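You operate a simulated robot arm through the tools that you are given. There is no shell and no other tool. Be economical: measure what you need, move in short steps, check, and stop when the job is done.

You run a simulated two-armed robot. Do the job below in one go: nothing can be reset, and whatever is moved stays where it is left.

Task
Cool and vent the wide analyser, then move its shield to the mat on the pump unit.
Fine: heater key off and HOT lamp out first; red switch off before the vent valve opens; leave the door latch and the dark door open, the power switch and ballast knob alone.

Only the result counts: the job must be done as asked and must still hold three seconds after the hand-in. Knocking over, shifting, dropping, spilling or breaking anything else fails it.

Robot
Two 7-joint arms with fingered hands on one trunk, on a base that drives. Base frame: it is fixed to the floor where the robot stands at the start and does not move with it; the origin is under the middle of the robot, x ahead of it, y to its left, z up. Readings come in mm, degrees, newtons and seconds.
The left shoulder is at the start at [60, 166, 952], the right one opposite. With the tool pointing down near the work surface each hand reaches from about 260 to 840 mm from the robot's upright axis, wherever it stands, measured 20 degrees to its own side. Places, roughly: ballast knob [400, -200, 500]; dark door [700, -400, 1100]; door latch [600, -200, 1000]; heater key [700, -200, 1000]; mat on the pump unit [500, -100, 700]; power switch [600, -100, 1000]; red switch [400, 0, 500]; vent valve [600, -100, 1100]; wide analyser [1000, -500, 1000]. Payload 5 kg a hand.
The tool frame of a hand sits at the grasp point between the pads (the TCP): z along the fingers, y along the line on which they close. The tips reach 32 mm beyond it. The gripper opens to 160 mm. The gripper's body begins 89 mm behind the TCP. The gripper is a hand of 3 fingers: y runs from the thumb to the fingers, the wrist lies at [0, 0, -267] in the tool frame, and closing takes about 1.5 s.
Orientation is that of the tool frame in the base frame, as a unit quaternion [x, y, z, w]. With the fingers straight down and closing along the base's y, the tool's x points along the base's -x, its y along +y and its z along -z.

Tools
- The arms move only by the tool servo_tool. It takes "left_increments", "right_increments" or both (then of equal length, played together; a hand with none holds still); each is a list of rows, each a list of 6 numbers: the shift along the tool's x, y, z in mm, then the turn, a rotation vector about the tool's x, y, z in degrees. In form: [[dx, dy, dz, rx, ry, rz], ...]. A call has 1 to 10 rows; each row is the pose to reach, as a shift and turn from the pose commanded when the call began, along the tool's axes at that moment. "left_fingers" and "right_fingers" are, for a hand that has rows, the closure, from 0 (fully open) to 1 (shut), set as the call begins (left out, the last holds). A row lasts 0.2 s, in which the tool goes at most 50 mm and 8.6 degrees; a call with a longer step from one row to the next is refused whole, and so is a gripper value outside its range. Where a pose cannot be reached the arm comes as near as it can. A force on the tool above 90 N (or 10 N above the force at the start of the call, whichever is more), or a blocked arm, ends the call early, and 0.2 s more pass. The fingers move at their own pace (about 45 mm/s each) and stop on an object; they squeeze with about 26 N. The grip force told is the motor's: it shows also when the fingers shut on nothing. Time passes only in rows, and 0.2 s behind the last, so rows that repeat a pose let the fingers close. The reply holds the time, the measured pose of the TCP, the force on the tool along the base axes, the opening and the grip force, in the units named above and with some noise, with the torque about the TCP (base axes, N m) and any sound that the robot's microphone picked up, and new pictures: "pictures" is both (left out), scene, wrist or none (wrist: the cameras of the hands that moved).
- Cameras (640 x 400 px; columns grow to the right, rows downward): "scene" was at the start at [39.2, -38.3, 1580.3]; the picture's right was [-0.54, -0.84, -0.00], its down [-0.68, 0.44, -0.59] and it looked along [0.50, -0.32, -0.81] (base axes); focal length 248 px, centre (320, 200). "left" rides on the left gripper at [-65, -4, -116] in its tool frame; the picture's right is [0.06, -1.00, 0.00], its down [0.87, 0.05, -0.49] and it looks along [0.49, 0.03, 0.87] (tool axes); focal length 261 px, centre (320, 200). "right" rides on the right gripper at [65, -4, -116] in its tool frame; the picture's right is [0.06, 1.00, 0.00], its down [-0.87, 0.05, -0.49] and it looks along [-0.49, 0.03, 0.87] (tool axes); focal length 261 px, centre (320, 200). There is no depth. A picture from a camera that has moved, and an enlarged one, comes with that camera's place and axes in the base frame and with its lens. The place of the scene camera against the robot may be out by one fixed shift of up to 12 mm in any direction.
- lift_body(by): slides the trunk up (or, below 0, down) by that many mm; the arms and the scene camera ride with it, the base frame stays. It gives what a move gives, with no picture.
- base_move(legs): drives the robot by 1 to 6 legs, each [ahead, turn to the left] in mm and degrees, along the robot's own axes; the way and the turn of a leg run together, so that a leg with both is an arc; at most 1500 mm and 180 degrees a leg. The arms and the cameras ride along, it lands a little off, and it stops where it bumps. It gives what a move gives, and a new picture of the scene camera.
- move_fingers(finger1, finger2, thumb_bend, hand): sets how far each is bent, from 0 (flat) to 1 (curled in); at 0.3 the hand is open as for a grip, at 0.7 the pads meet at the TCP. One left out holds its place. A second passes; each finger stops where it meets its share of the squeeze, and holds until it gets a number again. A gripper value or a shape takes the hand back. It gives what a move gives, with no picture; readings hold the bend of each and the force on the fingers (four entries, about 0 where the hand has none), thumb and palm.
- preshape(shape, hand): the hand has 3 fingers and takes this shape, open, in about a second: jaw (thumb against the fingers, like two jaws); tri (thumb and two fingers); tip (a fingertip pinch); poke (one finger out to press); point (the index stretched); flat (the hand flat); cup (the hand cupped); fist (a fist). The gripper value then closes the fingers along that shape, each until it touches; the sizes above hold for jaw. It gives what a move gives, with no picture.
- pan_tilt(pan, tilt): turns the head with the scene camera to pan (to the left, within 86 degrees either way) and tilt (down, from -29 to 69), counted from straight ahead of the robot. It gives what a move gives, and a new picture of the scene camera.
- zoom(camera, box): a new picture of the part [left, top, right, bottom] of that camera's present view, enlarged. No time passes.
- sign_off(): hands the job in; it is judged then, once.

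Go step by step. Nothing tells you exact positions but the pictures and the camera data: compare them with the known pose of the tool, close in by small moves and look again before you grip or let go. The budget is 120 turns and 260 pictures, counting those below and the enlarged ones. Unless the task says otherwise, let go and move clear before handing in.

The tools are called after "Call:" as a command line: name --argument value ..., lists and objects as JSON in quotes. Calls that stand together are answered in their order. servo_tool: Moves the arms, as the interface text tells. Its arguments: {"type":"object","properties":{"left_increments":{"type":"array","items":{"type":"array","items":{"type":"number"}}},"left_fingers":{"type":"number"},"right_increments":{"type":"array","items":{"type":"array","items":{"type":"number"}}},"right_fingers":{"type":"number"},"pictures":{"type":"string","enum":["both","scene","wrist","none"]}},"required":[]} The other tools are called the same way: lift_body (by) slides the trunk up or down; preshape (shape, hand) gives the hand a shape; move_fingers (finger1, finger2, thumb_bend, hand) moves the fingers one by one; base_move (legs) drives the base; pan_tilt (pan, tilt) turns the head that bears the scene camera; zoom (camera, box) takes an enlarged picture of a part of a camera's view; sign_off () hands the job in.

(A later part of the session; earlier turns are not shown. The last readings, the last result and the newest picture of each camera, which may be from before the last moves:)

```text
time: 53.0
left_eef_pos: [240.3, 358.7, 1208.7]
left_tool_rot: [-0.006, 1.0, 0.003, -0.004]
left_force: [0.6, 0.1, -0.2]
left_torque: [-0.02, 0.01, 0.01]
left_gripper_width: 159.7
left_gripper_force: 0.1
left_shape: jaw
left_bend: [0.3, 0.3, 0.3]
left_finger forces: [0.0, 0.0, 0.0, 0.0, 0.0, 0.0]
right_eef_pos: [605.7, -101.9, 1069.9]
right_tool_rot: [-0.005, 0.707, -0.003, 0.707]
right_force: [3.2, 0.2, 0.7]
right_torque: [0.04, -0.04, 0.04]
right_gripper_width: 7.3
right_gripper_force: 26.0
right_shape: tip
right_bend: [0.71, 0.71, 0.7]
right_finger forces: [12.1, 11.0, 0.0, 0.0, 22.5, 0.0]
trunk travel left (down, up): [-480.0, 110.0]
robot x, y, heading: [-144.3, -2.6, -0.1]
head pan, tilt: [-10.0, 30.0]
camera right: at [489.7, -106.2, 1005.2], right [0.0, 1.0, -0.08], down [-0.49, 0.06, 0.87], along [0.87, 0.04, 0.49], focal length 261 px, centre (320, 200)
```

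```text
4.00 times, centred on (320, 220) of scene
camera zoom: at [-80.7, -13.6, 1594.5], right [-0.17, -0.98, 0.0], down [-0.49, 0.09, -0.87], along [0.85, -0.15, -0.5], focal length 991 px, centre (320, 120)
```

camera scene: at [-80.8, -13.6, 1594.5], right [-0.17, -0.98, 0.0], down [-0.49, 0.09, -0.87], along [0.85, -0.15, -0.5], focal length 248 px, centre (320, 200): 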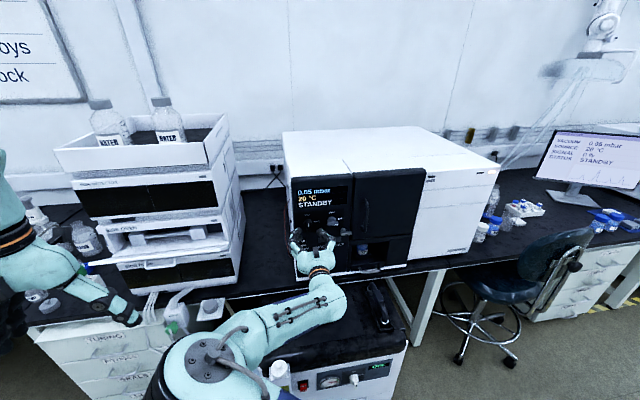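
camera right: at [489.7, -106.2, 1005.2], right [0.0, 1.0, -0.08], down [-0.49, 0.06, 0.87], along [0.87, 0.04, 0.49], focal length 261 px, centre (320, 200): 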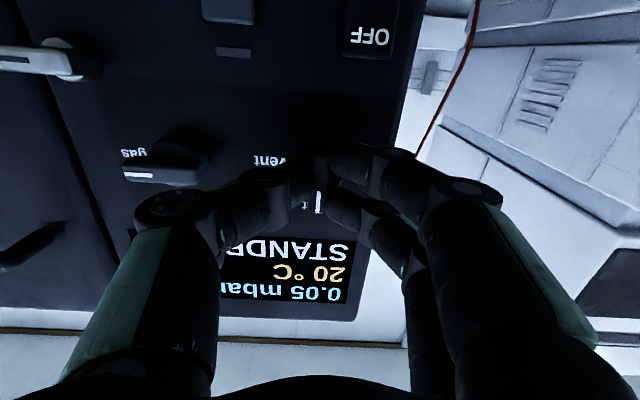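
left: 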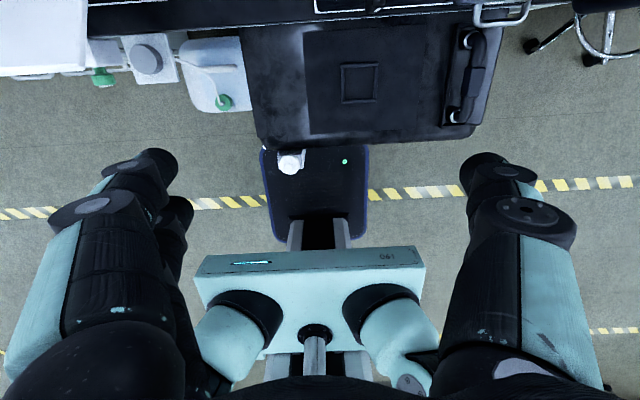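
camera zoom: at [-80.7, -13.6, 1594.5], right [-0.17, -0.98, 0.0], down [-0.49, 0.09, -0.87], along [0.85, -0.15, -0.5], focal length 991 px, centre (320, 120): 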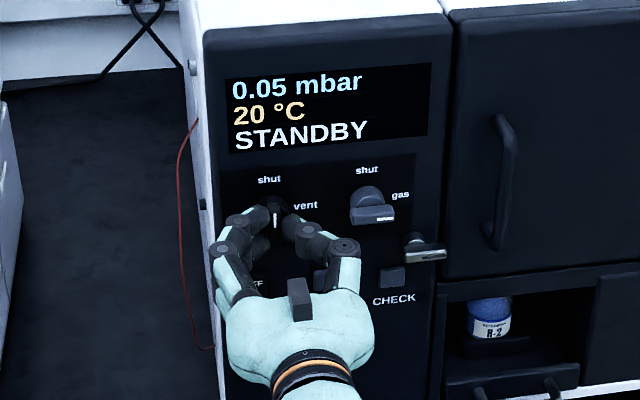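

The bar is gripped firmly. I'll turn the hand clockwise as seen from the front, towards vent.

Call:
servo_tool --right_increments '[[0, 0, 0, 0, 0, 8], [0, 0, 0, 0, 0, 16], [0, 0, 0, 0, 0, 24], [0, 0, 0, 0, 0, 32], [0, 0, 0, 0, 0, 40], [0, 0, 0, 0, 0, 48]]'

Call:
zoom --camera "scene" --box '[270, 170, 370, 270]'

```text
time: 54.5
left_eef_pos: [241.2, 357.1, 1210.2]
left_tool_rot: [-0.006, 1.0, 0.004, -0.004]
left_force: [0.7, -0.2, -0.6]
left_torque: [0.01, 0.04, -0.03]
left_gripper_width: 160.2
left_gripper_force: 0.0
left_shape: jaw
left_bend: [0.3, 0.3, 0.3]
left_finger forces: [0.0, 0.1, 0.0, 0.0, 0.0, 0.1]
right_eef_pos: [604.4, -100.0, 1069.7]
right_tool_rot: [0.284, 0.648, 0.286, 0.647]
right_force: [0.1, 1.9, -0.1]
right_torque: [-0.01, -0.03, 0.09]
right_gripper_width: 6.9
right_gripper_force: 26.0
right_shape: tip
right_bend: [0.71, 0.71, 0.7]
right_finger forces: [12.9, 12.0, 0.1, 0.1, 22.7, 0.0]
trunk travel left (down, up): [-480.0, 110.0]
robot x, y, heading: [-143.1, 2.3, -0.0]
head pan, tilt: [-10.0, 30.0]
camera scene: at [-80.8, -13.3, 1594.5], right [-0.17, -0.98, 0.0], down [-0.49, 0.09, -0.87], along [0.85, -0.15, -0.5], focal length 248 px, centre (320, 200)
camera right: at [489.5, -55.7, 1023.8], right [0.0, 0.72, 0.69], down [-0.49, -0.6, 0.63], along [0.87, -0.34, 0.36], focal length 261 px, centre (320, 200)
```

scene: 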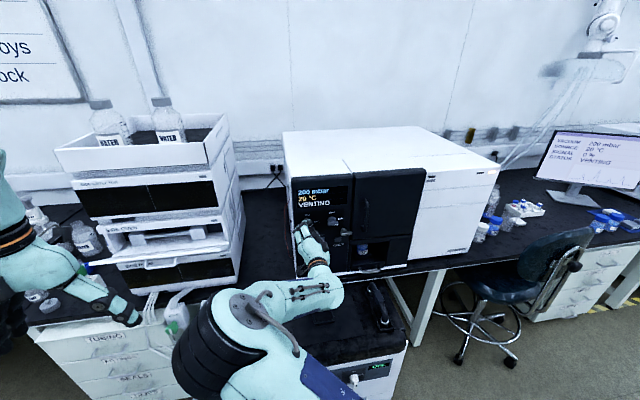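
right: 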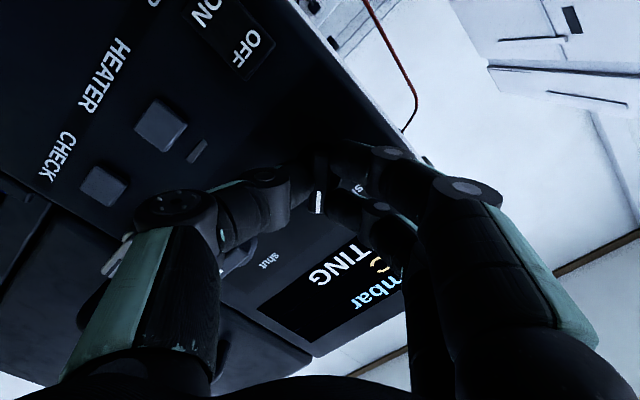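

```text
4.00 times, centred on (320, 220) of scene
camera zoom: at [-80.8, -13.3, 1594.5], right [-0.17, -0.98, 0.0], down [-0.49, 0.09, -0.87], along [0.85, -0.15, -0.5], focal length 991 px, centre (320, 120)
```

zoom: 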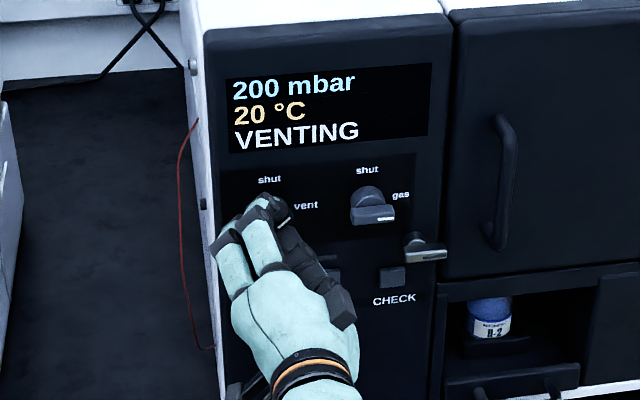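

VENTING has begun with the pressure rising. I'll complete the turn to the full vent position.

Call:
servo_tool --right_increments '[[0, 0, 0, 0, 0, 8], [0, 0, 0, 0, 0, 16], [0, 0, 0, 0, 0, 24], [0, 0, 0, 0, 0, 32], [0, 0, 0, 0, 0, 40], [0, 0, 0, 0, 0, 43]]' --pictures "none"

Call:
zoom --camera "scene" --box '[270, 170, 370, 270]'

```text
time: 55.9
left_eef_pos: [240.4, 358.5, 1208.9]
left_tool_rot: [-0.006, 1.0, 0.004, -0.003]
left_force: [0.1, -0.7, 0.8]
left_torque: [0.02, 0.01, 0.0]
left_gripper_width: 159.7
left_gripper_force: 0.0
left_shape: jaw
left_bend: [0.3, 0.3, 0.3]
left_finger forces: [0.0, 0.0, 0.0, 0.0, 0.0, 0.1]
right_eef_pos: [605.0, -99.8, 1069.4]
right_tool_rot: [0.5, 0.5, 0.502, 0.498]
right_force: [2.9, 1.0, 3.8]
right_torque: [-0.05, -0.16, 0.04]
right_gripper_width: 7.1
right_gripper_force: 26.1
right_shape: tip
right_bend: [0.71, 0.71, 0.7]
right_finger forces: [13.3, 13.9, 0.0, 0.1, 21.8, 0.0]
trunk travel left (down, up): [-480.0, 110.0]
robot x, y, heading: [-147.7, -0.6, -0.0]
head pan, tilt: [-10.0, 30.0]
```

```text
4.00 times, centred on (320, 220) of scene
camera zoom: at [-81.1, -13.3, 1594.6], right [-0.18, -0.98, 0.0], down [-0.49, 0.09, -0.87], along [0.85, -0.15, -0.5], focal length 991 px, centre (320, 120)
```

zoom: 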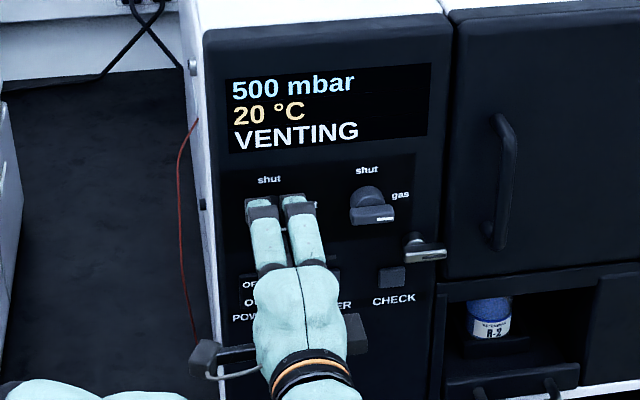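

The valve is fully on vent. I'll let go, back straight out, and look at the latch.

Call:
servo_tool --right_increments '[[0, 0, 0, 0, 0, 0], [0, 0, 0, 0, 0, 0], [0, 0, 0, 0, 0, 0], [0, 0, -30, 0, 0, 0], [0, 0, -70, 0, 0, 0], [0, 0, -110, 0, 0, 0], [0, 0, -120, 0, 0, 0]]' --right_fingers 0.7 --pictures "wrist"

Call:
zoom --camera "scene" --box '[280, 165, 420, 275]'

```text
time: 57.5
left_eef_pos: [241.7, 358.4, 1209.0]
left_tool_rot: [-0.006, 1.0, 0.003, -0.003]
left_force: [0.1, -1.5, 0.3]
left_torque: [0.0, -0.01, -0.01]
left_gripper_width: 159.9
left_gripper_force: 0.1
left_shape: jaw
left_bend: [0.3, 0.3, 0.3]
left_finger forces: [0.0, 0.0, 0.1, 0.1, 0.1, 0.0]
right_eef_pos: [484.6, -100.1, 1070.4]
right_tool_rot: [0.5, 0.5, 0.503, 0.497]
right_force: [0.2, -0.2, -0.5]
right_torque: [-0.03, 0.02, -0.01]
right_gripper_width: 47.6
right_gripper_force: 0.1
right_shape: tip
right_bend: [0.73, 0.73, 0.7]
right_finger forces: [0.1, 0.0, 0.1, 0.1, 0.0, 0.0]
trunk travel left (down, up): [-480.0, 110.0]
robot x, y, heading: [-147.7, 1.3, 0.0]
head pan, tilt: [-10.0, 30.0]
camera right: at [369.0, -34.9, 1067.4], right [0.0, 0.06, 1.0], down [-0.49, -0.87, 0.05], along [0.87, -0.49, 0.03], focal length 261 px, centre (320, 200)
```

right: 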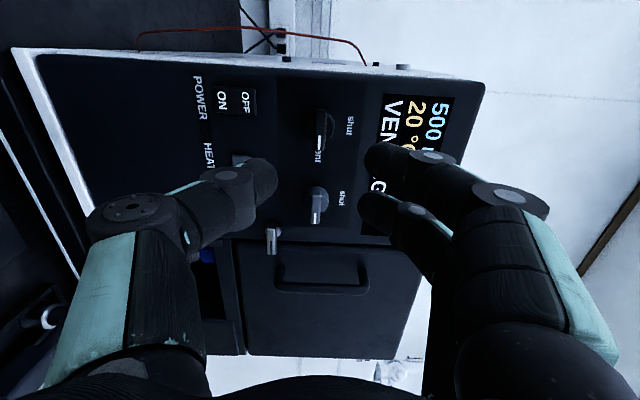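

```text
3.64 times, centred on (350, 220) of scene
camera zoom: at [-80.9, -13.5, 1594.5], right [-0.17, -0.98, 0.0], down [-0.49, 0.09, -0.87], along [0.85, -0.15, -0.5], focal length 901 px, centre (211, 127)
```

zoom: 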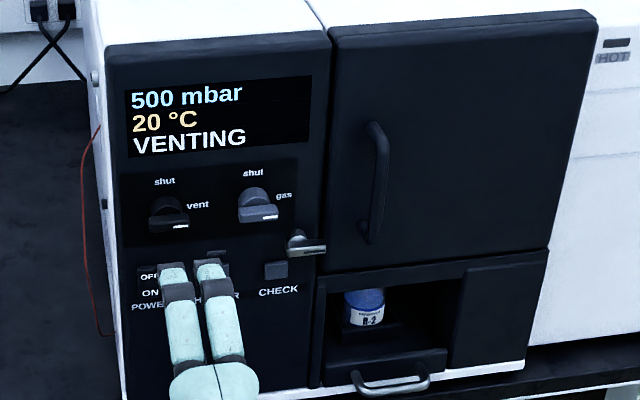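

The valve now points to vent and the display reads VENTING. The latch lever lies horizontally over the door edge, centred near [624, -243, 1018]; I'll bring the vertically closing hand in front of it.

Call:
servo_tool --right_increments '[[-30, -10, 0, 0, 0, 0], [-60, -20, 0, 0, 0, 0], [-90, -35, 0, 0, 0, 0], [-120, -45, 10, 0, 0, 0], [-140, -52, 30, 0, 0, 0], [-140, -52, 60, 0, 0, 0], [-140, -52, 85, 0, 0, 0]]' --pictures "wrist"

Call:
zoom --camera "scene" --box '[280, 165, 420, 275]'

```text
time: 59.0
left_eef_pos: [240.3, 358.1, 1209.3]
left_tool_rot: [-0.005, 1.0, 0.003, -0.004]
left_force: [0.7, 0.0, -0.2]
left_torque: [-0.03, 0.0, 0.0]
left_gripper_width: 160.0
left_gripper_force: 0.0
left_shape: jaw
left_bend: [0.3, 0.3, 0.3]
left_finger forces: [0.0, 0.0, 0.1, 0.0, 0.0, 0.0]
right_eef_pos: [571.9, -238.5, 1017.9]
right_tool_rot: [0.501, 0.5, 0.501, 0.499]
right_force: [0.0, 0.8, -0.6]
right_torque: [0.04, -0.02, 0.0]
right_gripper_width: 47.7
right_gripper_force: 0.1
right_shape: tip
right_bend: [0.73, 0.73, 0.7]
right_finger forces: [0.0, 0.0, 0.0, 0.1, 0.0, 0.1]
trunk travel left (down, up): [-480.0, 110.0]
robot x, y, heading: [-147.2, -1.7, 0.1]
head pan, tilt: [-10.0, 30.0]
camera right: at [455.7, -173.9, 1015.6], right [0.0, 0.06, 1.0], down [-0.49, -0.87, 0.05], along [0.87, -0.49, 0.03], focal length 261 px, centre (320, 200)
```

right: 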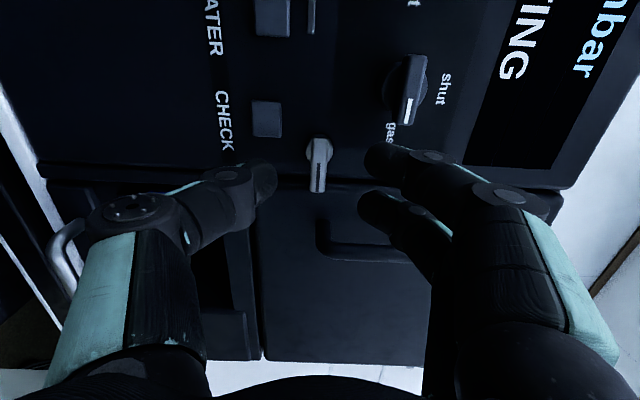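

```text
3.64 times, centred on (350, 220) of scene
camera zoom: at [-80.8, -13.4, 1594.5], right [-0.17, -0.98, 0.0], down [-0.49, 0.09, -0.87], along [0.85, -0.15, -0.5], focal length 901 px, centre (211, 127)
```

zoom: 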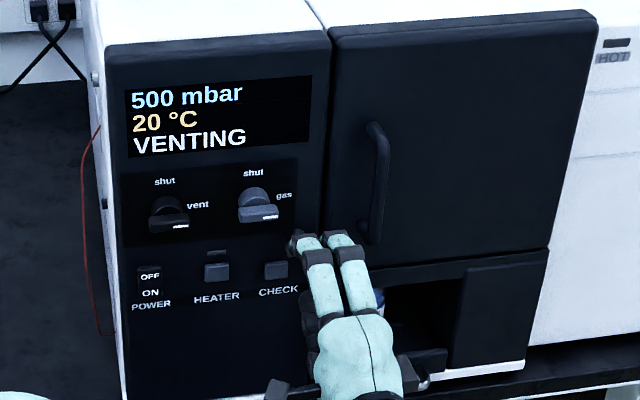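

The lever sits between thumb and fingers. I'll move in 32 mm and close on it.

Call:
servo_tool --right_increments '[[-2, 0, 12, 0, 0, 0], [-4, 0, 24, 0, 0, 0], [-4, 0, 32, 0, 0, 0]]' --pictures "none"

Call:
servo_tool --right_increments '[[0, 0, 0, 0, 0, 0], [0, 0, 0, 0, 0, 0], [0, 0, 0, 0, 0, 0], [0, 0, 0, 0, 0, 0], [0, 0, 0, 0, 0, 0]]' --right_fingers 1 --pictures "wrist"

Call:
zoom --camera "scene" --box '[280, 165, 420, 275]'

```text
time: 59.9
left_eef_pos: [239.9, 357.1, 1210.1]
left_tool_rot: [-0.007, 1.0, 0.003, -0.003]
left_force: [0.8, -0.3, -0.6]
left_torque: [-0.02, -0.02, 0.0]
left_gripper_width: 160.1
left_gripper_force: 0.0
left_shape: jaw
left_bend: [0.3, 0.3, 0.3]
left_finger forces: [0.0, 0.0, 0.1, 0.0, 0.0, 0.0]
right_eef_pos: [598.0, -232.9, 1024.8]
right_tool_rot: [0.501, 0.499, 0.501, 0.498]
right_force: [-0.9, -0.9, -0.6]
right_torque: [0.01, -0.01, 0.02]
right_gripper_width: 47.5
right_gripper_force: 0.1
right_shape: tip
right_bend: [0.74, 0.73, 0.7]
right_finger forces: [1.5, 0.0, 0.0, 0.0, 0.0, 0.0]
right hand out of reach, approached as far as the arm can: row 1, 2, 3
trunk travel left (down, up): [-480.0, 110.0]
robot x, y, heading: [-146.8, -2.5, -0.1]
head pan, tilt: [-10.0, 30.0]
```

```text
time: 61.0
left_eef_pos: [239.5, 356.9, 1210.0]
left_tool_rot: [-0.006, 1.0, 0.003, -0.004]
left_force: [-0.1, -0.5, 0.2]
left_torque: [0.01, -0.02, -0.03]
left_gripper_width: 159.9
left_gripper_force: 0.0
left_shape: jaw
left_bend: [0.3, 0.3, 0.3]
left_finger forces: [0.1, 0.1, 0.1, 0.1, 0.0, 0.1]
right_eef_pos: [596.2, -234.5, 1024.2]
right_tool_rot: [0.502, 0.501, 0.499, 0.497]
right_force: [-10.4, 0.7, -9.8]
right_torque: [-0.25, 0.42, 0.01]
right_gripper_width: 0.6
right_gripper_force: 26.3
right_shape: tip
right_bend: [0.76, 0.64, 0.7]
right_finger forces: [0.0, 13.6, 0.0, 0.1, 24.5, 0.1]
trunk travel left (down, up): [-480.0, 110.0]
robot x, y, heading: [-148.5, 0.6, 0.1]
head pan, tilt: [-10.0, 30.0]
camera right: at [480.4, -168.0, 1021.9], right [0.0, 0.06, 1.0], down [-0.49, -0.87, 0.05], along [0.87, -0.49, 0.02], focal length 261 px, centre (320, 200)
```

right: 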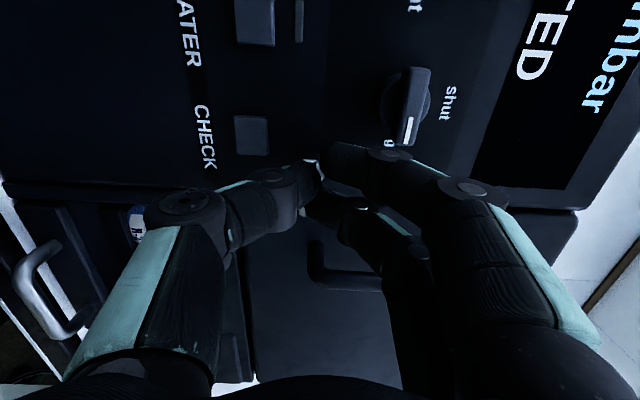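

```text
3.64 times, centred on (350, 220) of scene
camera zoom: at [-81.1, -13.7, 1594.4], right [-0.17, -0.98, 0.0], down [-0.49, 0.09, -0.87], along [0.85, -0.15, -0.5], focal length 901 px, centre (211, 127)
```

zoom: 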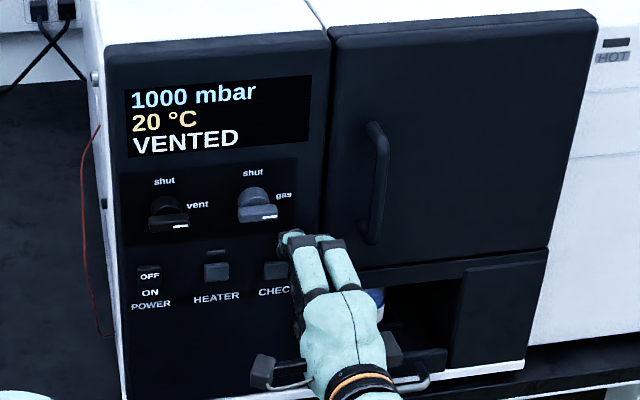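

The display now reads VENTED at 1000 mbar. The arm was at its reach limit and the grip was off-centre, so I'll let go, back out, drive 60 mm nearer and try again.

Call:
servo_tool --right_increments '[[0, 0, 0, 0, 0, 0], [0, 0, 0, 0, 0, 0], [0, 0, 0, 0, 0, 0], [0, 0, -30, 0, 0, 0], [0, 0, -70, 0, 0, 0], [0, 0, -110, 0, 0, 0]]' --right_fingers 0.7 --pictures "none"

Call:
base_move --legs '[[70, 0]]'

Call:
zoom --camera "right" --box '[140, 80, 480, 300]'

```text
time: 62.5
left_eef_pos: [240.4, 358.0, 1209.2]
left_tool_rot: [-0.006, 1.0, 0.003, -0.004]
left_force: [0.4, -0.7, -0.3]
left_torque: [-0.01, -0.02, -0.01]
left_gripper_width: 159.9
left_gripper_force: 0.1
left_shape: jaw
left_bend: [0.3, 0.3, 0.3]
left_finger forces: [0.0, 0.0, 0.1, 0.1, 0.1, 0.0]
right_eef_pos: [486.0, -233.0, 1025.7]
right_tool_rot: [0.5, 0.5, 0.502, 0.498]
right_force: [0.0, -0.4, 0.0]
right_torque: [0.01, 0.01, 0.0]
right_gripper_width: 47.6
right_gripper_force: 0.0
right_shape: tip
right_bend: [0.73, 0.73, 0.7]
right_finger forces: [0.1, 0.0, 0.1, 0.1, 0.1, 0.0]
trunk travel left (down, up): [-480.0, 110.0]
robot x, y, heading: [-143.8, 0.2, -0.4]
head pan, tilt: [-10.0, 30.0]
```

```text
time: 63.5
left_eef_pos: [312.8, 358.9, 1209.1]
left_tool_rot: [-0.006, 1.0, 0.004, -0.005]
left_force: [1.1, -0.6, -0.6]
left_torque: [0.03, 0.03, 0.02]
left_gripper_width: 159.8
left_gripper_force: 0.1
left_shape: jaw
left_bend: [0.3, 0.3, 0.3]
left_finger forces: [0.0, 0.0, 0.0, 0.0, 0.0, 0.0]
right_eef_pos: [557.3, -231.4, 1024.3]
right_tool_rot: [0.501, 0.5, 0.502, 0.497]
right_force: [0.4, 0.4, -0.5]
right_torque: [0.02, -0.01, -0.03]
right_gripper_width: 47.7
right_gripper_force: 0.1
right_shape: tip
right_bend: [0.73, 0.73, 0.7]
right_finger forces: [0.1, 0.0, 0.1, 0.0, 0.0, 0.0]
trunk travel left (down, up): [-480.0, 110.0]
robot x, y, heading: [-75.6, -0.9, 0.2]
head pan, tilt: [-10.0, 30.0]
camera scene: at [-9.2, -13.6, 1594.4], right [-0.17, -0.98, 0.0], down [-0.49, 0.09, -0.87], along [0.85, -0.15, -0.5], focal length 248 px, centre (320, 200)
```

scene: 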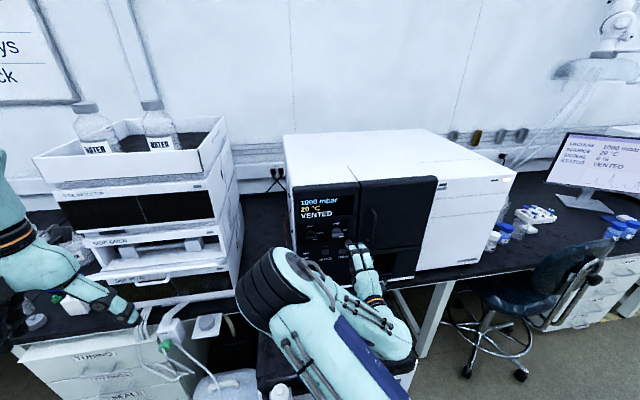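

```text
1.82 times, centred on (310, 190) of right
camera zoom: at [441.1, -167.0, 1022.6], right [0.0, 0.06, 1.0], down [-0.49, -0.87, 0.05], along [0.87, -0.49, 0.03], focal length 474 px, centre (338, 218)
```

zoom: 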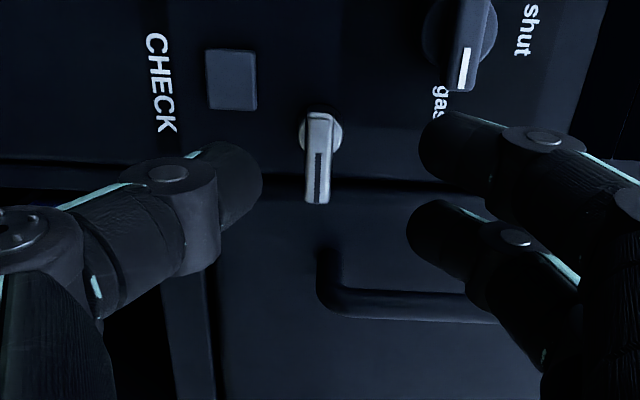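

The finger probably touched the gas knob's edge last time; the knob is unchanged. I'll centre on the lever at y -244, z 1017, with a narrower opening, and go in.

Call:
servo_tool --right_increments '[[-8, -4, 0, 0, 0, 0], [-14, -6, 10, 0, 0, 0], [-14, -6, 22, 0, 0, 0], [-14, -6, 34, 0, 0, 0], [-14, -6, 44, 0, 0, 0]]' --right_fingers 0.8 --pictures "wrist"

```text
time: 64.7
left_eef_pos: [310.0, 358.2, 1209.8]
left_tool_rot: [-0.006, 1.0, 0.003, -0.003]
left_force: [0.6, -0.3, -0.1]
left_torque: [-0.01, 0.0, -0.01]
left_gripper_width: 159.6
left_gripper_force: 0.1
left_shape: jaw
left_bend: [0.3, 0.3, 0.3]
left_finger forces: [0.0, 0.1, 0.1, 0.0, 0.0, 0.0]
right_eef_pos: [600.6, -246.1, 1018.9]
right_tool_rot: [0.5, 0.5, 0.502, 0.498]
right_force: [0.5, 0.3, 1.2]
right_torque: [-0.03, -0.04, 0.04]
right_gripper_width: 32.5
right_gripper_force: 0.1
right_shape: tip
right_bend: [0.73, 0.73, 0.7]
right_finger forces: [0.0, 0.0, 0.0, 0.0, 0.1, 0.0]
trunk travel left (down, up): [-480.0, 110.0]
robot x, y, heading: [-76.3, 1.2, 0.1]
head pan, tilt: [-10.0, 30.0]
camera right: at [484.6, -181.1, 1016.9], right [0.0, 0.06, 1.0], down [-0.49, -0.87, 0.05], along [0.87, -0.49, 0.03], focal length 261 px, centre (320, 200)
```

right: 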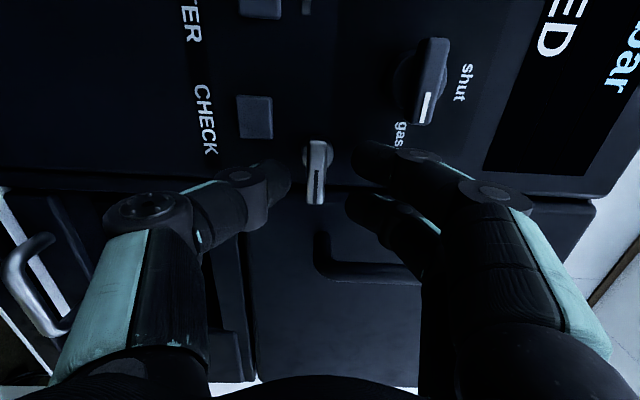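

The lever is centred between thumb and fingers with nothing touched. I'll close on it.

Call:
servo_tool --right_increments '[[0, 0, 4, 0, 0, 0], [0, 0, 6, 0, 0, 0], [0, 0, 6, 0, 0, 0], [0, 0, 6, 0, 0, 0], [0, 0, 6, 0, 0, 0]]' --right_fingers 1 --pictures "wrist"

```text
time: 65.9
left_eef_pos: [309.4, 358.5, 1209.4]
left_tool_rot: [-0.007, 1.0, 0.003, -0.004]
left_force: [0.5, -0.2, 0.5]
left_torque: [0.01, -0.01, -0.01]
left_gripper_width: 159.9
left_gripper_force: 0.0
left_shape: jaw
left_bend: [0.3, 0.3, 0.3]
left_finger forces: [0.1, 0.0, 0.1, 0.0, 0.1, 0.1]
right_eef_pos: [606.1, -245.5, 1019.2]
right_tool_rot: [0.5, 0.499, 0.502, 0.498]
right_force: [-2.8, 1.0, 0.1]
right_torque: [0.02, 0.01, 0.0]
right_gripper_width: 7.7
right_gripper_force: 26.1
right_shape: tip
right_bend: [0.71, 0.71, 0.7]
right_finger forces: [11.4, 11.2, 0.1, 0.0, 23.2, 0.0]
trunk travel left (down, up): [-480.0, 110.0]
robot x, y, heading: [-79.0, 0.5, -0.0]
head pan, tilt: [-10.0, 30.0]
camera right: at [490.0, -180.8, 1016.7], right [0.0, 0.06, 1.0], down [-0.49, -0.87, 0.05], along [0.87, -0.49, 0.03], focal length 261 px, centre (320, 200)
```

right: 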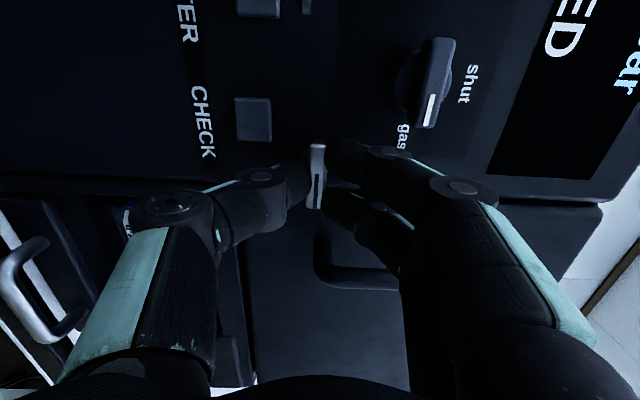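

The grip is firm. I'll try turning the lever upward a little about its pivot and watch the torque.

Call:
servo_tool --right_increments '[[0.1, 1.5, 0, 0, 0, -8], [0.4, 3, 0, 0, 0, -16], [1, 4.5, 0, 0, 0, -24]]' --pictures "wrist"

```text
time: 66.7
left_eef_pos: [311.6, 357.3, 1210.2]
left_tool_rot: [-0.007, 1.0, 0.004, -0.003]
left_force: [-0.3, 1.0, -0.8]
left_torque: [-0.02, -0.01, 0.0]
left_gripper_width: 160.0
left_gripper_force: 0.0
left_shape: jaw
left_bend: [0.3, 0.3, 0.3]
left_finger forces: [0.0, 0.1, 0.0, 0.0, 0.0, 0.0]
right_eef_pos: [605.9, -244.1, 1022.3]
right_tool_rot: [0.385, 0.594, 0.387, 0.591]
right_force: [-5.1, 1.6, -9.9]
right_torque: [-0.02, 0.26, 0.01]
right_gripper_width: 7.7
right_gripper_force: 25.6
right_shape: tip
right_bend: [0.71, 0.71, 0.7]
right_finger forces: [10.3, 10.8, 0.0, 0.0, 29.2, 0.1]
trunk travel left (down, up): [-480.0, 110.0]
robot x, y, heading: [-79.8, 1.9, 0.1]
head pan, tilt: [-10.0, 30.0]
camera right: at [489.8, -186.5, 994.2], right [0.0, 0.46, 0.89], down [-0.49, -0.78, 0.4], along [0.87, -0.43, 0.22], focal length 261 px, centre (320, 200)
```

right: 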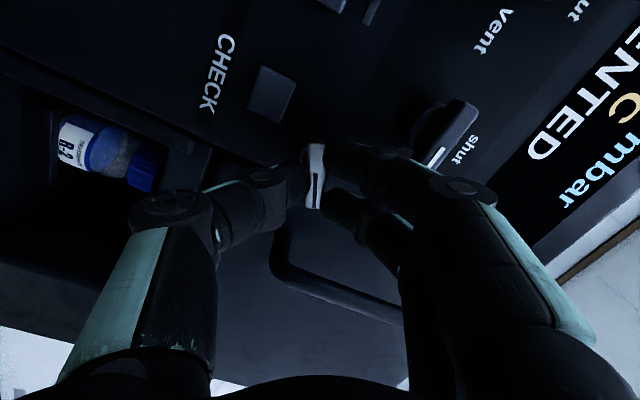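

The lever turns with the hand and little resistance. I'll carry on to the upright position along the pivot's arc.

Call:
servo_tool --right_increments '[[0.4, 0.8, 0, 0, 0, -8], [0.8, 1.6, 0, 0, 0, -16], [1.3, 2.7, 0, 0, 0, -24], [1.8, 3.9, 0, 0, 0, -32], [2.6, 4.9, 0, 0, 0, -40], [3.4, 5.8, 0, 0, 0, -48], [4.5, 6.6, 0, 0, 0, -56], [5.6, 7.2, 0, 0, 0, -64]]' --pictures "wrist"

Call:
zoom --camera "scene" --box '[280, 165, 420, 275]'

```text
time: 68.5
left_eef_pos: [310.8, 358.3, 1208.6]
left_tool_rot: [-0.005, 1.0, 0.003, -0.004]
left_force: [1.2, 0.4, 0.0]
left_torque: [0.02, 0.0, -0.04]
left_gripper_width: 160.0
left_gripper_force: 0.1
left_shape: jaw
left_bend: [0.3, 0.3, 0.3]
left_finger forces: [0.0, 0.0, 0.0, 0.0, 0.1, 0.1]
right_eef_pos: [606.2, -235.1, 1025.1]
right_tool_rot: [0.012, 0.709, 0.015, 0.705]
right_force: [-10.6, 2.9, -27.1]
right_torque: [0.09, 0.58, 0.02]
right_gripper_width: 8.0
right_gripper_force: 26.2
right_shape: tip
right_bend: [0.71, 0.71, 0.71]
right_finger forces: [14.2, 14.0, 0.0, 0.0, 26.7, 0.0]
trunk travel left (down, up): [-480.0, 110.0]
robot x, y, heading: [-78.7, 0.8, -0.1]
head pan, tilt: [-10.0, 30.0]
camera right: at [490.4, -238.6, 962.3], right [-0.01, 1.0, -0.02], down [-0.49, 0.02, 0.87], along [0.87, 0.02, 0.49], focal length 261 px, centre (320, 200)
```

right: 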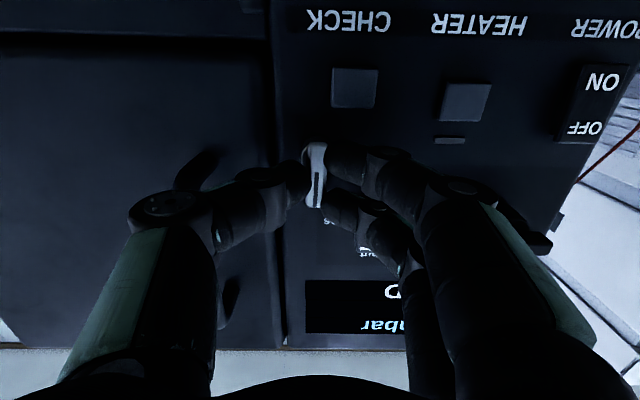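

```text
3.64 times, centred on (350, 220) of scene
camera zoom: at [-9.9, -14.1, 1594.3], right [-0.17, -0.98, 0.0], down [-0.49, 0.09, -0.87], along [0.85, -0.15, -0.5], focal length 901 px, centre (211, 127)
```

zoom: 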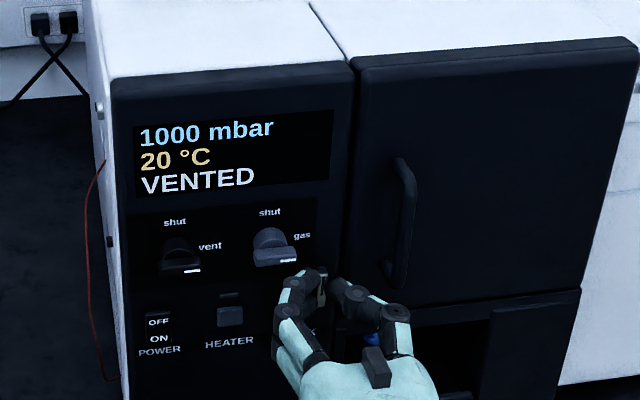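

The lever is upright. I'll ease off the load, open just a little so as to stay off the gas knob, and back out.

Call:
servo_tool --right_increments '[[3, 0, 0, 0, 0, 0], [5, 0, 0, 0, 0, 0], [5, 0, 0, 0, 0, 0], [5, 0, 0, 0, 0, 0]]' --right_fingers 0.83 --pictures "none"

Call:
servo_tool --right_increments '[[0, 0, -25, 0, 0, 0], [0, 0, -55, 0, 0, 0], [0, 0, -85, 0, 0, 0], [0, -20, -115, 0, 0, 0], [0, -40, -125, 0, 0, 0]]' --pictures "both"

Call:
zoom --camera "right" --box '[140, 0, 500, 220]'

Call:
zoom --camera "scene" --box '[280, 165, 460, 295]'

```text
time: 69.5
left_eef_pos: [310.4, 358.0, 1210.7]
left_tool_rot: [-0.008, 1.0, 0.003, -0.003]
left_force: [-0.3, -0.7, -0.4]
left_torque: [0.02, -0.01, -0.01]
left_gripper_width: 160.0
left_gripper_force: 0.0
left_shape: jaw
left_bend: [0.3, 0.3, 0.3]
left_finger forces: [0.0, 0.1, 0.1, 0.0, 0.0, 0.0]
right_eef_pos: [607.4, -236.4, 1024.0]
right_tool_rot: [0.013, 0.707, 0.016, 0.707]
right_force: [-0.4, -0.4, -0.6]
right_torque: [0.02, -0.02, 0.02]
right_gripper_width: 27.2
right_gripper_force: 0.1
right_shape: tip
right_bend: [0.73, 0.73, 0.7]
right_finger forces: [0.1, 0.0, 0.0, 0.0, 0.1, 0.0]
trunk travel left (down, up): [-480.0, 110.0]
robot x, y, heading: [-77.4, -1.5, -0.1]
head pan, tilt: [-10.0, 30.0]
```

```text
time: 70.7
left_eef_pos: [310.3, 357.8, 1209.0]
left_tool_rot: [-0.007, 1.0, 0.003, -0.003]
left_force: [0.3, -0.5, 0.0]
left_torque: [-0.01, -0.01, -0.03]
left_gripper_width: 159.8
left_gripper_force: 0.1
left_shape: jaw
left_bend: [0.3, 0.3, 0.3]
left_finger forces: [0.0, 0.1, 0.1, 0.0, 0.0, 0.0]
right_eef_pos: [530.2, -257.5, 1016.6]
right_tool_rot: [0.012, 0.707, 0.016, 0.707]
right_force: [-0.1, -0.4, 0.1]
right_torque: [0.0, -0.01, 0.01]
right_gripper_width: 27.0
right_gripper_force: 0.2
right_shape: tip
right_bend: [0.73, 0.73, 0.7]
right_finger forces: [0.0, 0.0, 0.0, 0.1, 0.1, 0.1]
right hand out of reach, approached as far as the arm can: row 3, 4, 5
trunk travel left (down, up): [-480.0, 110.0]
robot x, y, heading: [-78.8, -0.1, -0.2]
head pan, tilt: [-10.0, 30.0]
camera scene: at [-10.8, -13.8, 1594.5], right [-0.17, -0.98, 0.0], down [-0.49, 0.09, -0.87], along [0.85, -0.15, -0.5], focal length 248 px, centre (320, 200)
camera right: at [416.3, -259.5, 952.4], right [0.0, 1.0, -0.02], down [-0.49, 0.02, 0.87], along [0.87, 0.02, 0.49], focal length 261 px, centre (320, 200)
```

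scene: 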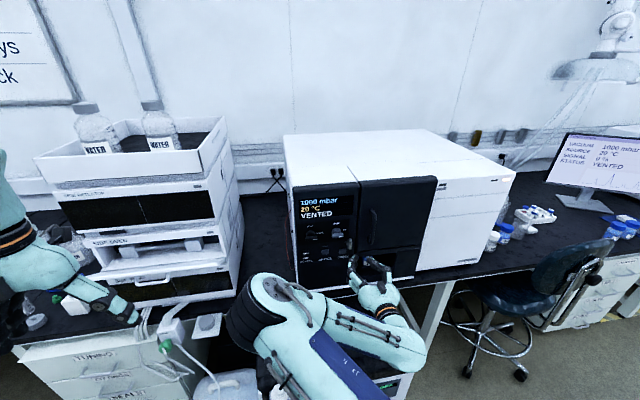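
right: 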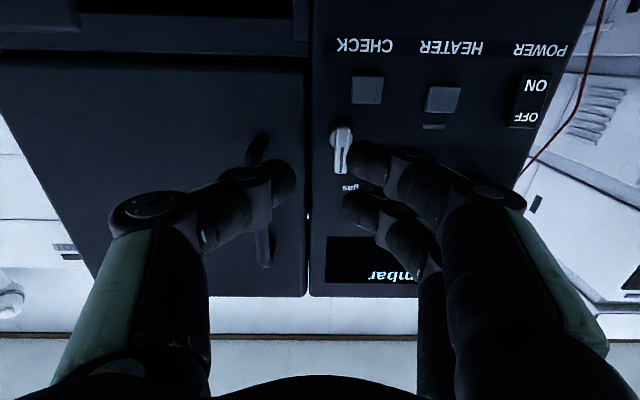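

```text
1.78 times, centred on (320, 110) of right
camera zoom: at [416.3, -259.5, 952.4], right [0.0, 1.0, -0.02], down [-0.49, 0.02, 0.87], along [0.87, 0.02, 0.49], focal length 463 px, centre (320, 360)
```

zoom: 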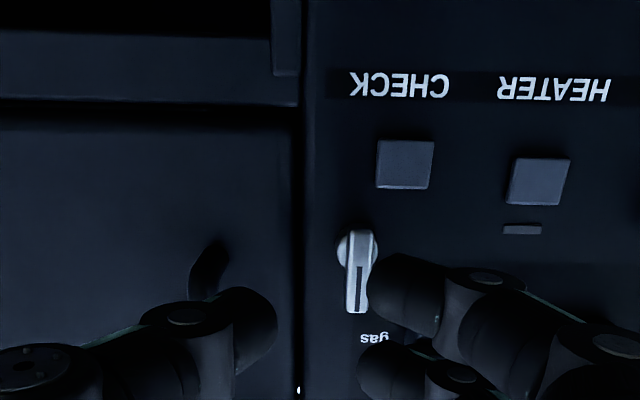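

```text
3.08 times, centred on (370, 230) of scene
camera zoom: at [-10.8, -13.8, 1594.5], right [-0.17, -0.98, 0.0], down [-0.49, 0.09, -0.87], along [0.85, -0.15, -0.5], focal length 762 px, centre (166, 108)
```

zoom: 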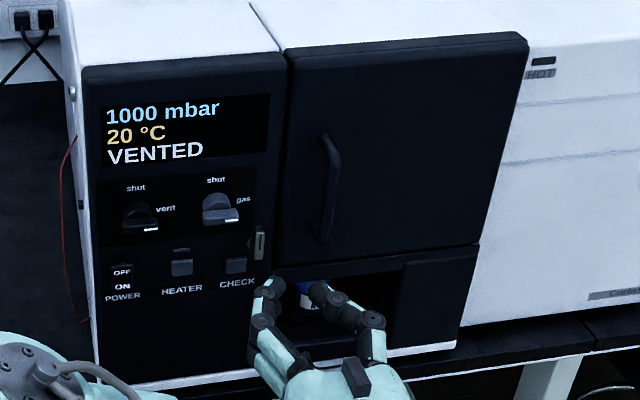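

The latch lever is upright, clear of the door. The door handle is a vertical bar near [622, -308, 1065]; I'll back the base 45 mm for room to pull and line the hand up on it.

Call:
base_move --legs '[[-45, 0]]'

Call:
servo_tool --right_increments '[[-12, -12, 0, 0, 0, 0], [-24, -25, 0, 0, 0, 0], [-36, -38, 0, 0, 0, 0], [-48, -50, 15, 0, 0, 0], [-48, -50, 40, 0, 0, 0], [-48, -50, 60, 0, 0, 0]]' --right_fingers 0.65 --pictures "wrist"

Call:
zoom --camera "scene" --box '[280, 165, 460, 295]'

```text
time: 71.6
left_eef_pos: [262.9, 357.8, 1210.7]
left_tool_rot: [-0.007, 1.0, 0.004, -0.003]
left_force: [-0.7, -0.3, 0.0]
left_torque: [0.0, -0.05, -0.01]
left_gripper_width: 159.8
left_gripper_force: 0.1
left_shape: jaw
left_bend: [0.3, 0.3, 0.3]
left_finger forces: [0.0, 0.1, 0.1, 0.0, 0.1, 0.1]
right_eef_pos: [485.3, -257.2, 1017.8]
right_tool_rot: [0.013, 0.706, 0.016, 0.708]
right_force: [-0.3, -0.3, 0.0]
right_torque: [0.01, -0.03, -0.02]
right_gripper_width: 27.0
right_gripper_force: 0.0
right_shape: tip
right_bend: [0.73, 0.73, 0.7]
right_finger forces: [0.0, 0.1, 0.0, 0.1, 0.0, 0.0]
trunk travel left (down, up): [-480.0, 110.0]
robot x, y, heading: [-124.9, -2.7, 0.1]
head pan, tilt: [-10.0, 30.0]
camera scene: at [-58.8, -13.6, 1594.7], right [-0.17, -0.98, 0.0], down [-0.49, 0.09, -0.87], along [0.85, -0.15, -0.5], focal length 248 px, centre (320, 200)
```

scene: 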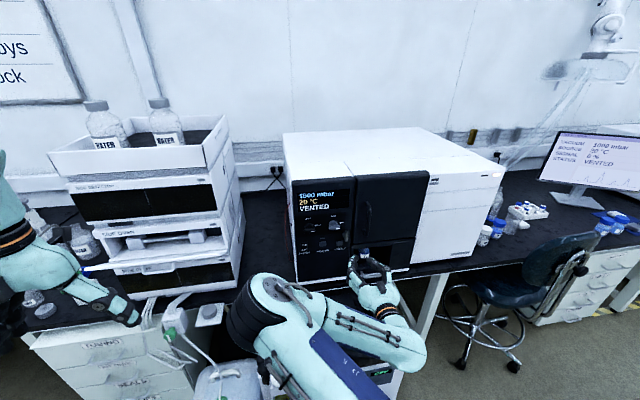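

```text
time: 73.0
left_eef_pos: [264.8, 357.6, 1208.9]
left_tool_rot: [-0.007, 1.0, 0.004, -0.003]
left_force: [-0.1, -0.9, 0.5]
left_torque: [0.01, -0.01, 0.0]
left_gripper_width: 159.8
left_gripper_force: 0.0
left_shape: jaw
left_bend: [0.3, 0.3, 0.3]
left_finger forces: [0.0, 0.1, 0.0, 0.0, 0.0, 0.0]
right_eef_pos: [507.7, -283.8, 1062.3]
right_tool_rot: [0.012, 0.707, 0.014, 0.707]
right_force: [-0.1, -0.6, -0.2]
right_torque: [-0.03, 0.02, -0.05]
right_gripper_width: 55.7
right_gripper_force: 0.0
right_shape: tip
right_bend: [0.73, 0.73, 0.7]
right_finger forces: [0.0, 0.0, 0.0, 0.0, 0.1, 0.0]
right hand out of reach, approached as far as the arm can: row 1, 2, 3, 4, 5, 6
trunk travel left (down, up): [-480.0, 110.0]
robot x, y, heading: [-127.2, 2.4, -0.1]
head pan, tilt: [-10.0, 30.0]
camera right: at [391.7, -286.6, 999.0], right [0.0, 1.0, -0.02], down [-0.49, 0.02, 0.87], along [0.87, 0.02, 0.49], focal length 261 px, centre (320, 200)
```

right: 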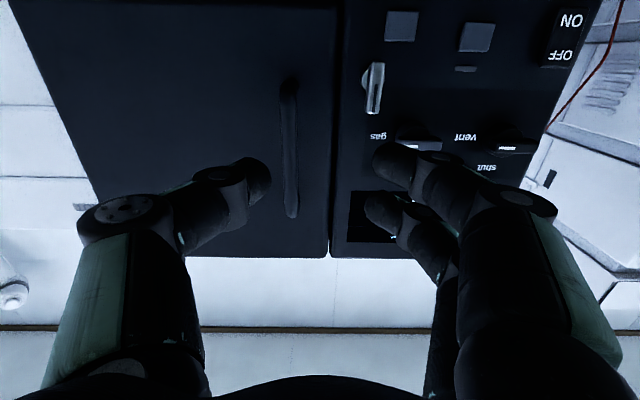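

```text
3.08 times, centred on (370, 230) of scene
camera zoom: at [-56.8, -13.7, 1594.5], right [-0.17, -0.98, 0.0], down [-0.49, 0.09, -0.87], along [0.85, -0.15, -0.5], focal length 762 px, centre (166, 108)
```

zoom: 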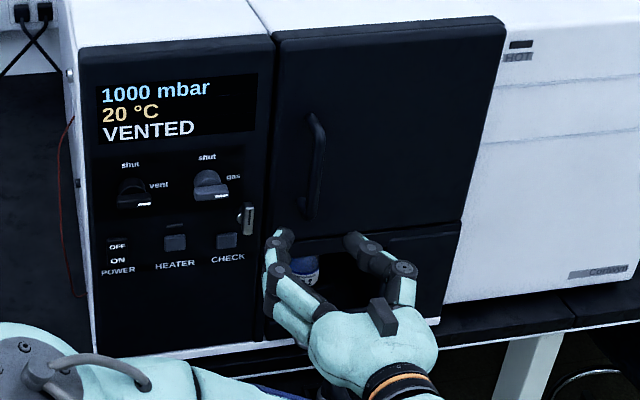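

The handle centre measures at y -310, z 1070. I'll go forward and right to it.

Call:
servo_tool --right_increments '[[0, -4, 15, 0, 0, 0], [-2, -12, 30, 0, 0, 0], [-4, -20, 45, 0, 0, 0], [-6, -26, 60, 0, 0, 0], [-6, -26, 72, 0, 0, 0]]' --pictures "wrist"

```text
time: 74.2
left_eef_pos: [264.8, 358.8, 1210.4]
left_tool_rot: [-0.006, 1.0, 0.003, -0.004]
left_force: [0.1, -0.4, 0.8]
left_torque: [-0.01, -0.02, 0.0]
left_gripper_width: 159.9
left_gripper_force: 0.2
left_shape: jaw
left_bend: [0.3, 0.3, 0.3]
left_finger forces: [0.0, 0.0, 0.0, 0.0, 0.0, 0.1]
right_eef_pos: [543.9, -287.4, 1072.2]
right_tool_rot: [0.012, 0.707, 0.015, 0.707]
right_force: [-0.1, -0.4, 0.8]
right_torque: [0.0, 0.01, 0.01]
right_gripper_width: 55.7
right_gripper_force: 0.1
right_shape: tip
right_bend: [0.73, 0.73, 0.7]
right_finger forces: [0.0, 0.0, 0.1, 0.1, 0.0, 0.0]
right hand out of reach, approached as far as the arm can: row 1, 2, 3, 4, 5
trunk travel left (down, up): [-480.0, 110.0]
robot x, y, heading: [-122.1, -1.0, 0.2]
head pan, tilt: [-10.0, 30.0]
camera right: at [427.9, -288.3, 1008.8], right [0.0, 1.0, -0.02], down [-0.49, 0.02, 0.87], along [0.87, 0.01, 0.49], focal length 261 px, centre (320, 200)
```

right: 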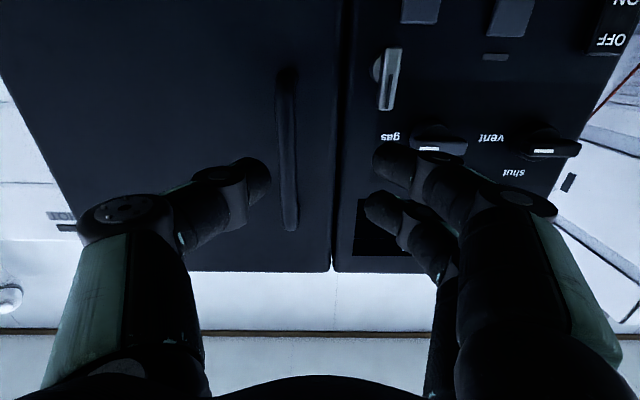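

The arm is limited to y about -287 in this pose. I'll yaw the hand so that it points slightly right, which keeps the wrist inside its range.

Call:
servo_tool --right_increments '[[0, -4, 0, 7, 0, 0], [0, -8, 0, 14, 0, 0], [0, -14, 5, 21, 0, 0], [0, -20, 10, 25, 0, 0]]' --pictures "wrist"

```text
time: 75.2
left_eef_pos: [264.8, 358.3, 1208.4]
left_tool_rot: [-0.006, 1.0, 0.004, -0.003]
left_force: [0.9, 0.2, -0.2]
left_torque: [-0.04, 0.04, 0.01]
left_gripper_width: 159.9
left_gripper_force: 0.2
left_shape: jaw
left_bend: [0.3, 0.3, 0.3]
left_finger forces: [0.1, 0.1, 0.0, 0.0, 0.0, 0.1]
right_eef_pos: [553.9, -305.7, 1070.3]
right_tool_rot: [0.165, 0.694, -0.138, 0.687]
right_force: [0.4, 0.1, -0.2]
right_torque: [-0.04, 0.02, 0.01]
right_gripper_width: 55.9
right_gripper_force: 0.0
right_shape: tip
right_bend: [0.73, 0.73, 0.7]
right_finger forces: [0.1, 0.0, 0.1, 0.0, 0.0, 0.1]
trunk travel left (down, up): [-480.0, 110.0]
robot x, y, heading: [-125.7, 0.3, 0.2]
head pan, tilt: [-10.0, 30.0]
camera right: at [447.1, -257.7, 1008.5], right [0.42, 0.91, -0.03], down [-0.42, 0.22, 0.88], along [0.8, -0.36, 0.48], focal length 261 px, centre (320, 200)
```

right: 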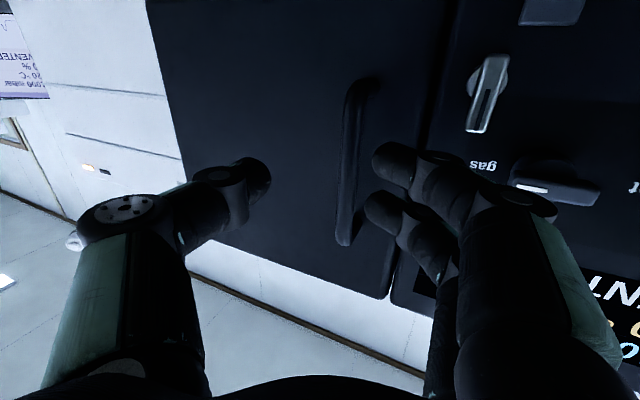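

The handle is at [625, -310, 1070], now within reach. I'll centre on it sideways and then move in.

Call:
servo_tool --right_increments '[[0, 12, 0, 0, 0, 0], [0, 23, 5, 0, 0, 0], [0, 23, 20, 0, 0, 0], [0, 23, 35, 0, 0, 0], [0, 23, 46, 0, 0, 0]]' --pictures "wrist"

Call:
zoom --camera "scene" --box '[310, 165, 430, 265]'

```text
time: 76.4
left_eef_pos: [264.7, 357.1, 1210.2]
left_tool_rot: [-0.007, 1.0, 0.004, -0.003]
left_force: [0.4, 0.8, 0.3]
left_torque: [0.04, 0.0, -0.01]
left_gripper_width: 159.8
left_gripper_force: 0.0
left_shape: jaw
left_bend: [0.3, 0.3, 0.3]
left_finger forces: [0.1, 0.1, 0.0, 0.1, 0.1, 0.0]
right_eef_pos: [604.5, -303.7, 1070.4]
right_tool_rot: [0.165, 0.693, -0.139, 0.688]
right_force: [1.3, 1.3, -0.4]
right_torque: [0.04, 0.01, 0.0]
right_gripper_width: 55.8
right_gripper_force: 0.1
right_shape: tip
right_bend: [0.73, 0.73, 0.7]
right_finger forces: [0.0, 0.1, 0.0, 0.0, 0.0, 0.0]
trunk travel left (down, up): [-480.0, 110.0]
robot x, y, heading: [-125.5, -1.0, 0.0]
head pan, tilt: [-10.0, 30.0]
camera right: at [498.0, -256.0, 1008.8], right [0.42, 0.91, -0.03], down [-0.42, 0.22, 0.88], along [0.8, -0.36, 0.48], focal length 261 px, centre (320, 200)
```

right: 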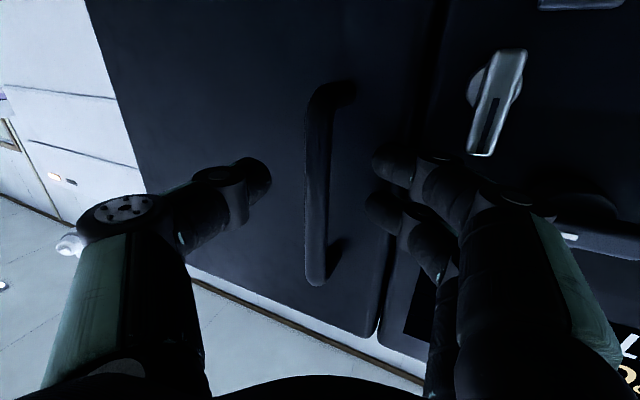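

```text
4.00 times, centred on (370, 215) of scene
camera zoom: at [-56.6, -13.8, 1594.5], right [-0.17, -0.98, 0.0], down [-0.49, 0.09, -0.87], along [0.85, -0.15, -0.5], focal length 991 px, centre (120, 140)
```

zoom: 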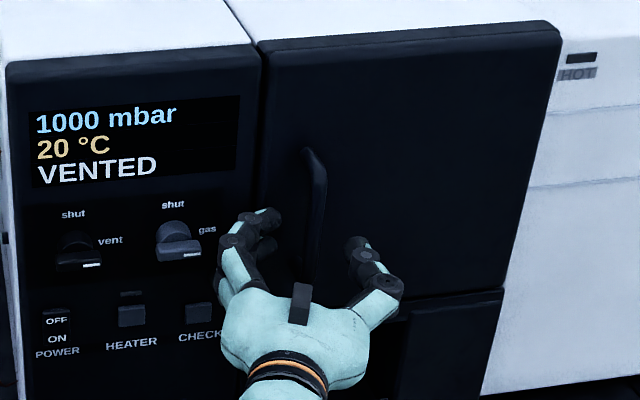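

The handle bar is between the fingers. I'll close on it.

Call:
servo_tool --right_increments '[[0, 0, 5, 0, 0, 0], [0, 0, 5, 0, 0, 0], [0, 0, 5, 0, 0, 0], [0, 0, 5, 0, 0, 0], [0, 0, 5, 0, 0, 0], [0, 0, 5, 0, 0, 0]]' --right_fingers 1 --pictures "wrist"

```text
time: 77.8
left_eef_pos: [264.7, 356.6, 1209.2]
left_tool_rot: [-0.006, 1.0, 0.003, -0.004]
left_force: [-0.2, -0.6, -0.6]
left_torque: [0.02, 0.0, 0.02]
left_gripper_width: 159.8
left_gripper_force: 0.0
left_shape: jaw
left_bend: [0.3, 0.3, 0.3]
left_finger forces: [0.0, 0.1, 0.0, 0.1, 0.0, 0.0]
right_eef_pos: [610.1, -308.0, 1070.4]
right_tool_rot: [0.167, 0.693, -0.138, 0.687]
right_force: [3.4, -7.6, 1.1]
right_torque: [-0.01, -0.01, -0.05]
right_gripper_width: 0.4
right_gripper_force: 26.0
right_shape: tip
right_bend: [0.69, 0.7, 0.72]
right_finger forces: [9.2, 9.0, 0.1, 0.0, 21.5, 0.1]
trunk travel left (down, up): [-480.0, 110.0]
robot x, y, heading: [-121.8, -2.0, -0.2]
head pan, tilt: [-10.0, 30.0]
camera right: at [502.6, -259.8, 1008.6], right [0.42, 0.91, -0.03], down [-0.42, 0.22, 0.88], along [0.8, -0.36, 0.48], focal length 261 px, centre (320, 200)
```

right: 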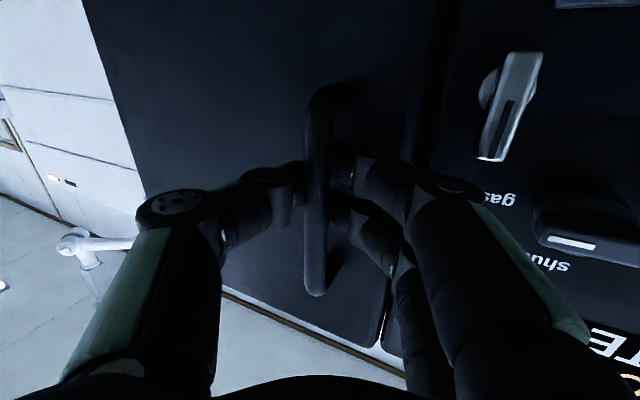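

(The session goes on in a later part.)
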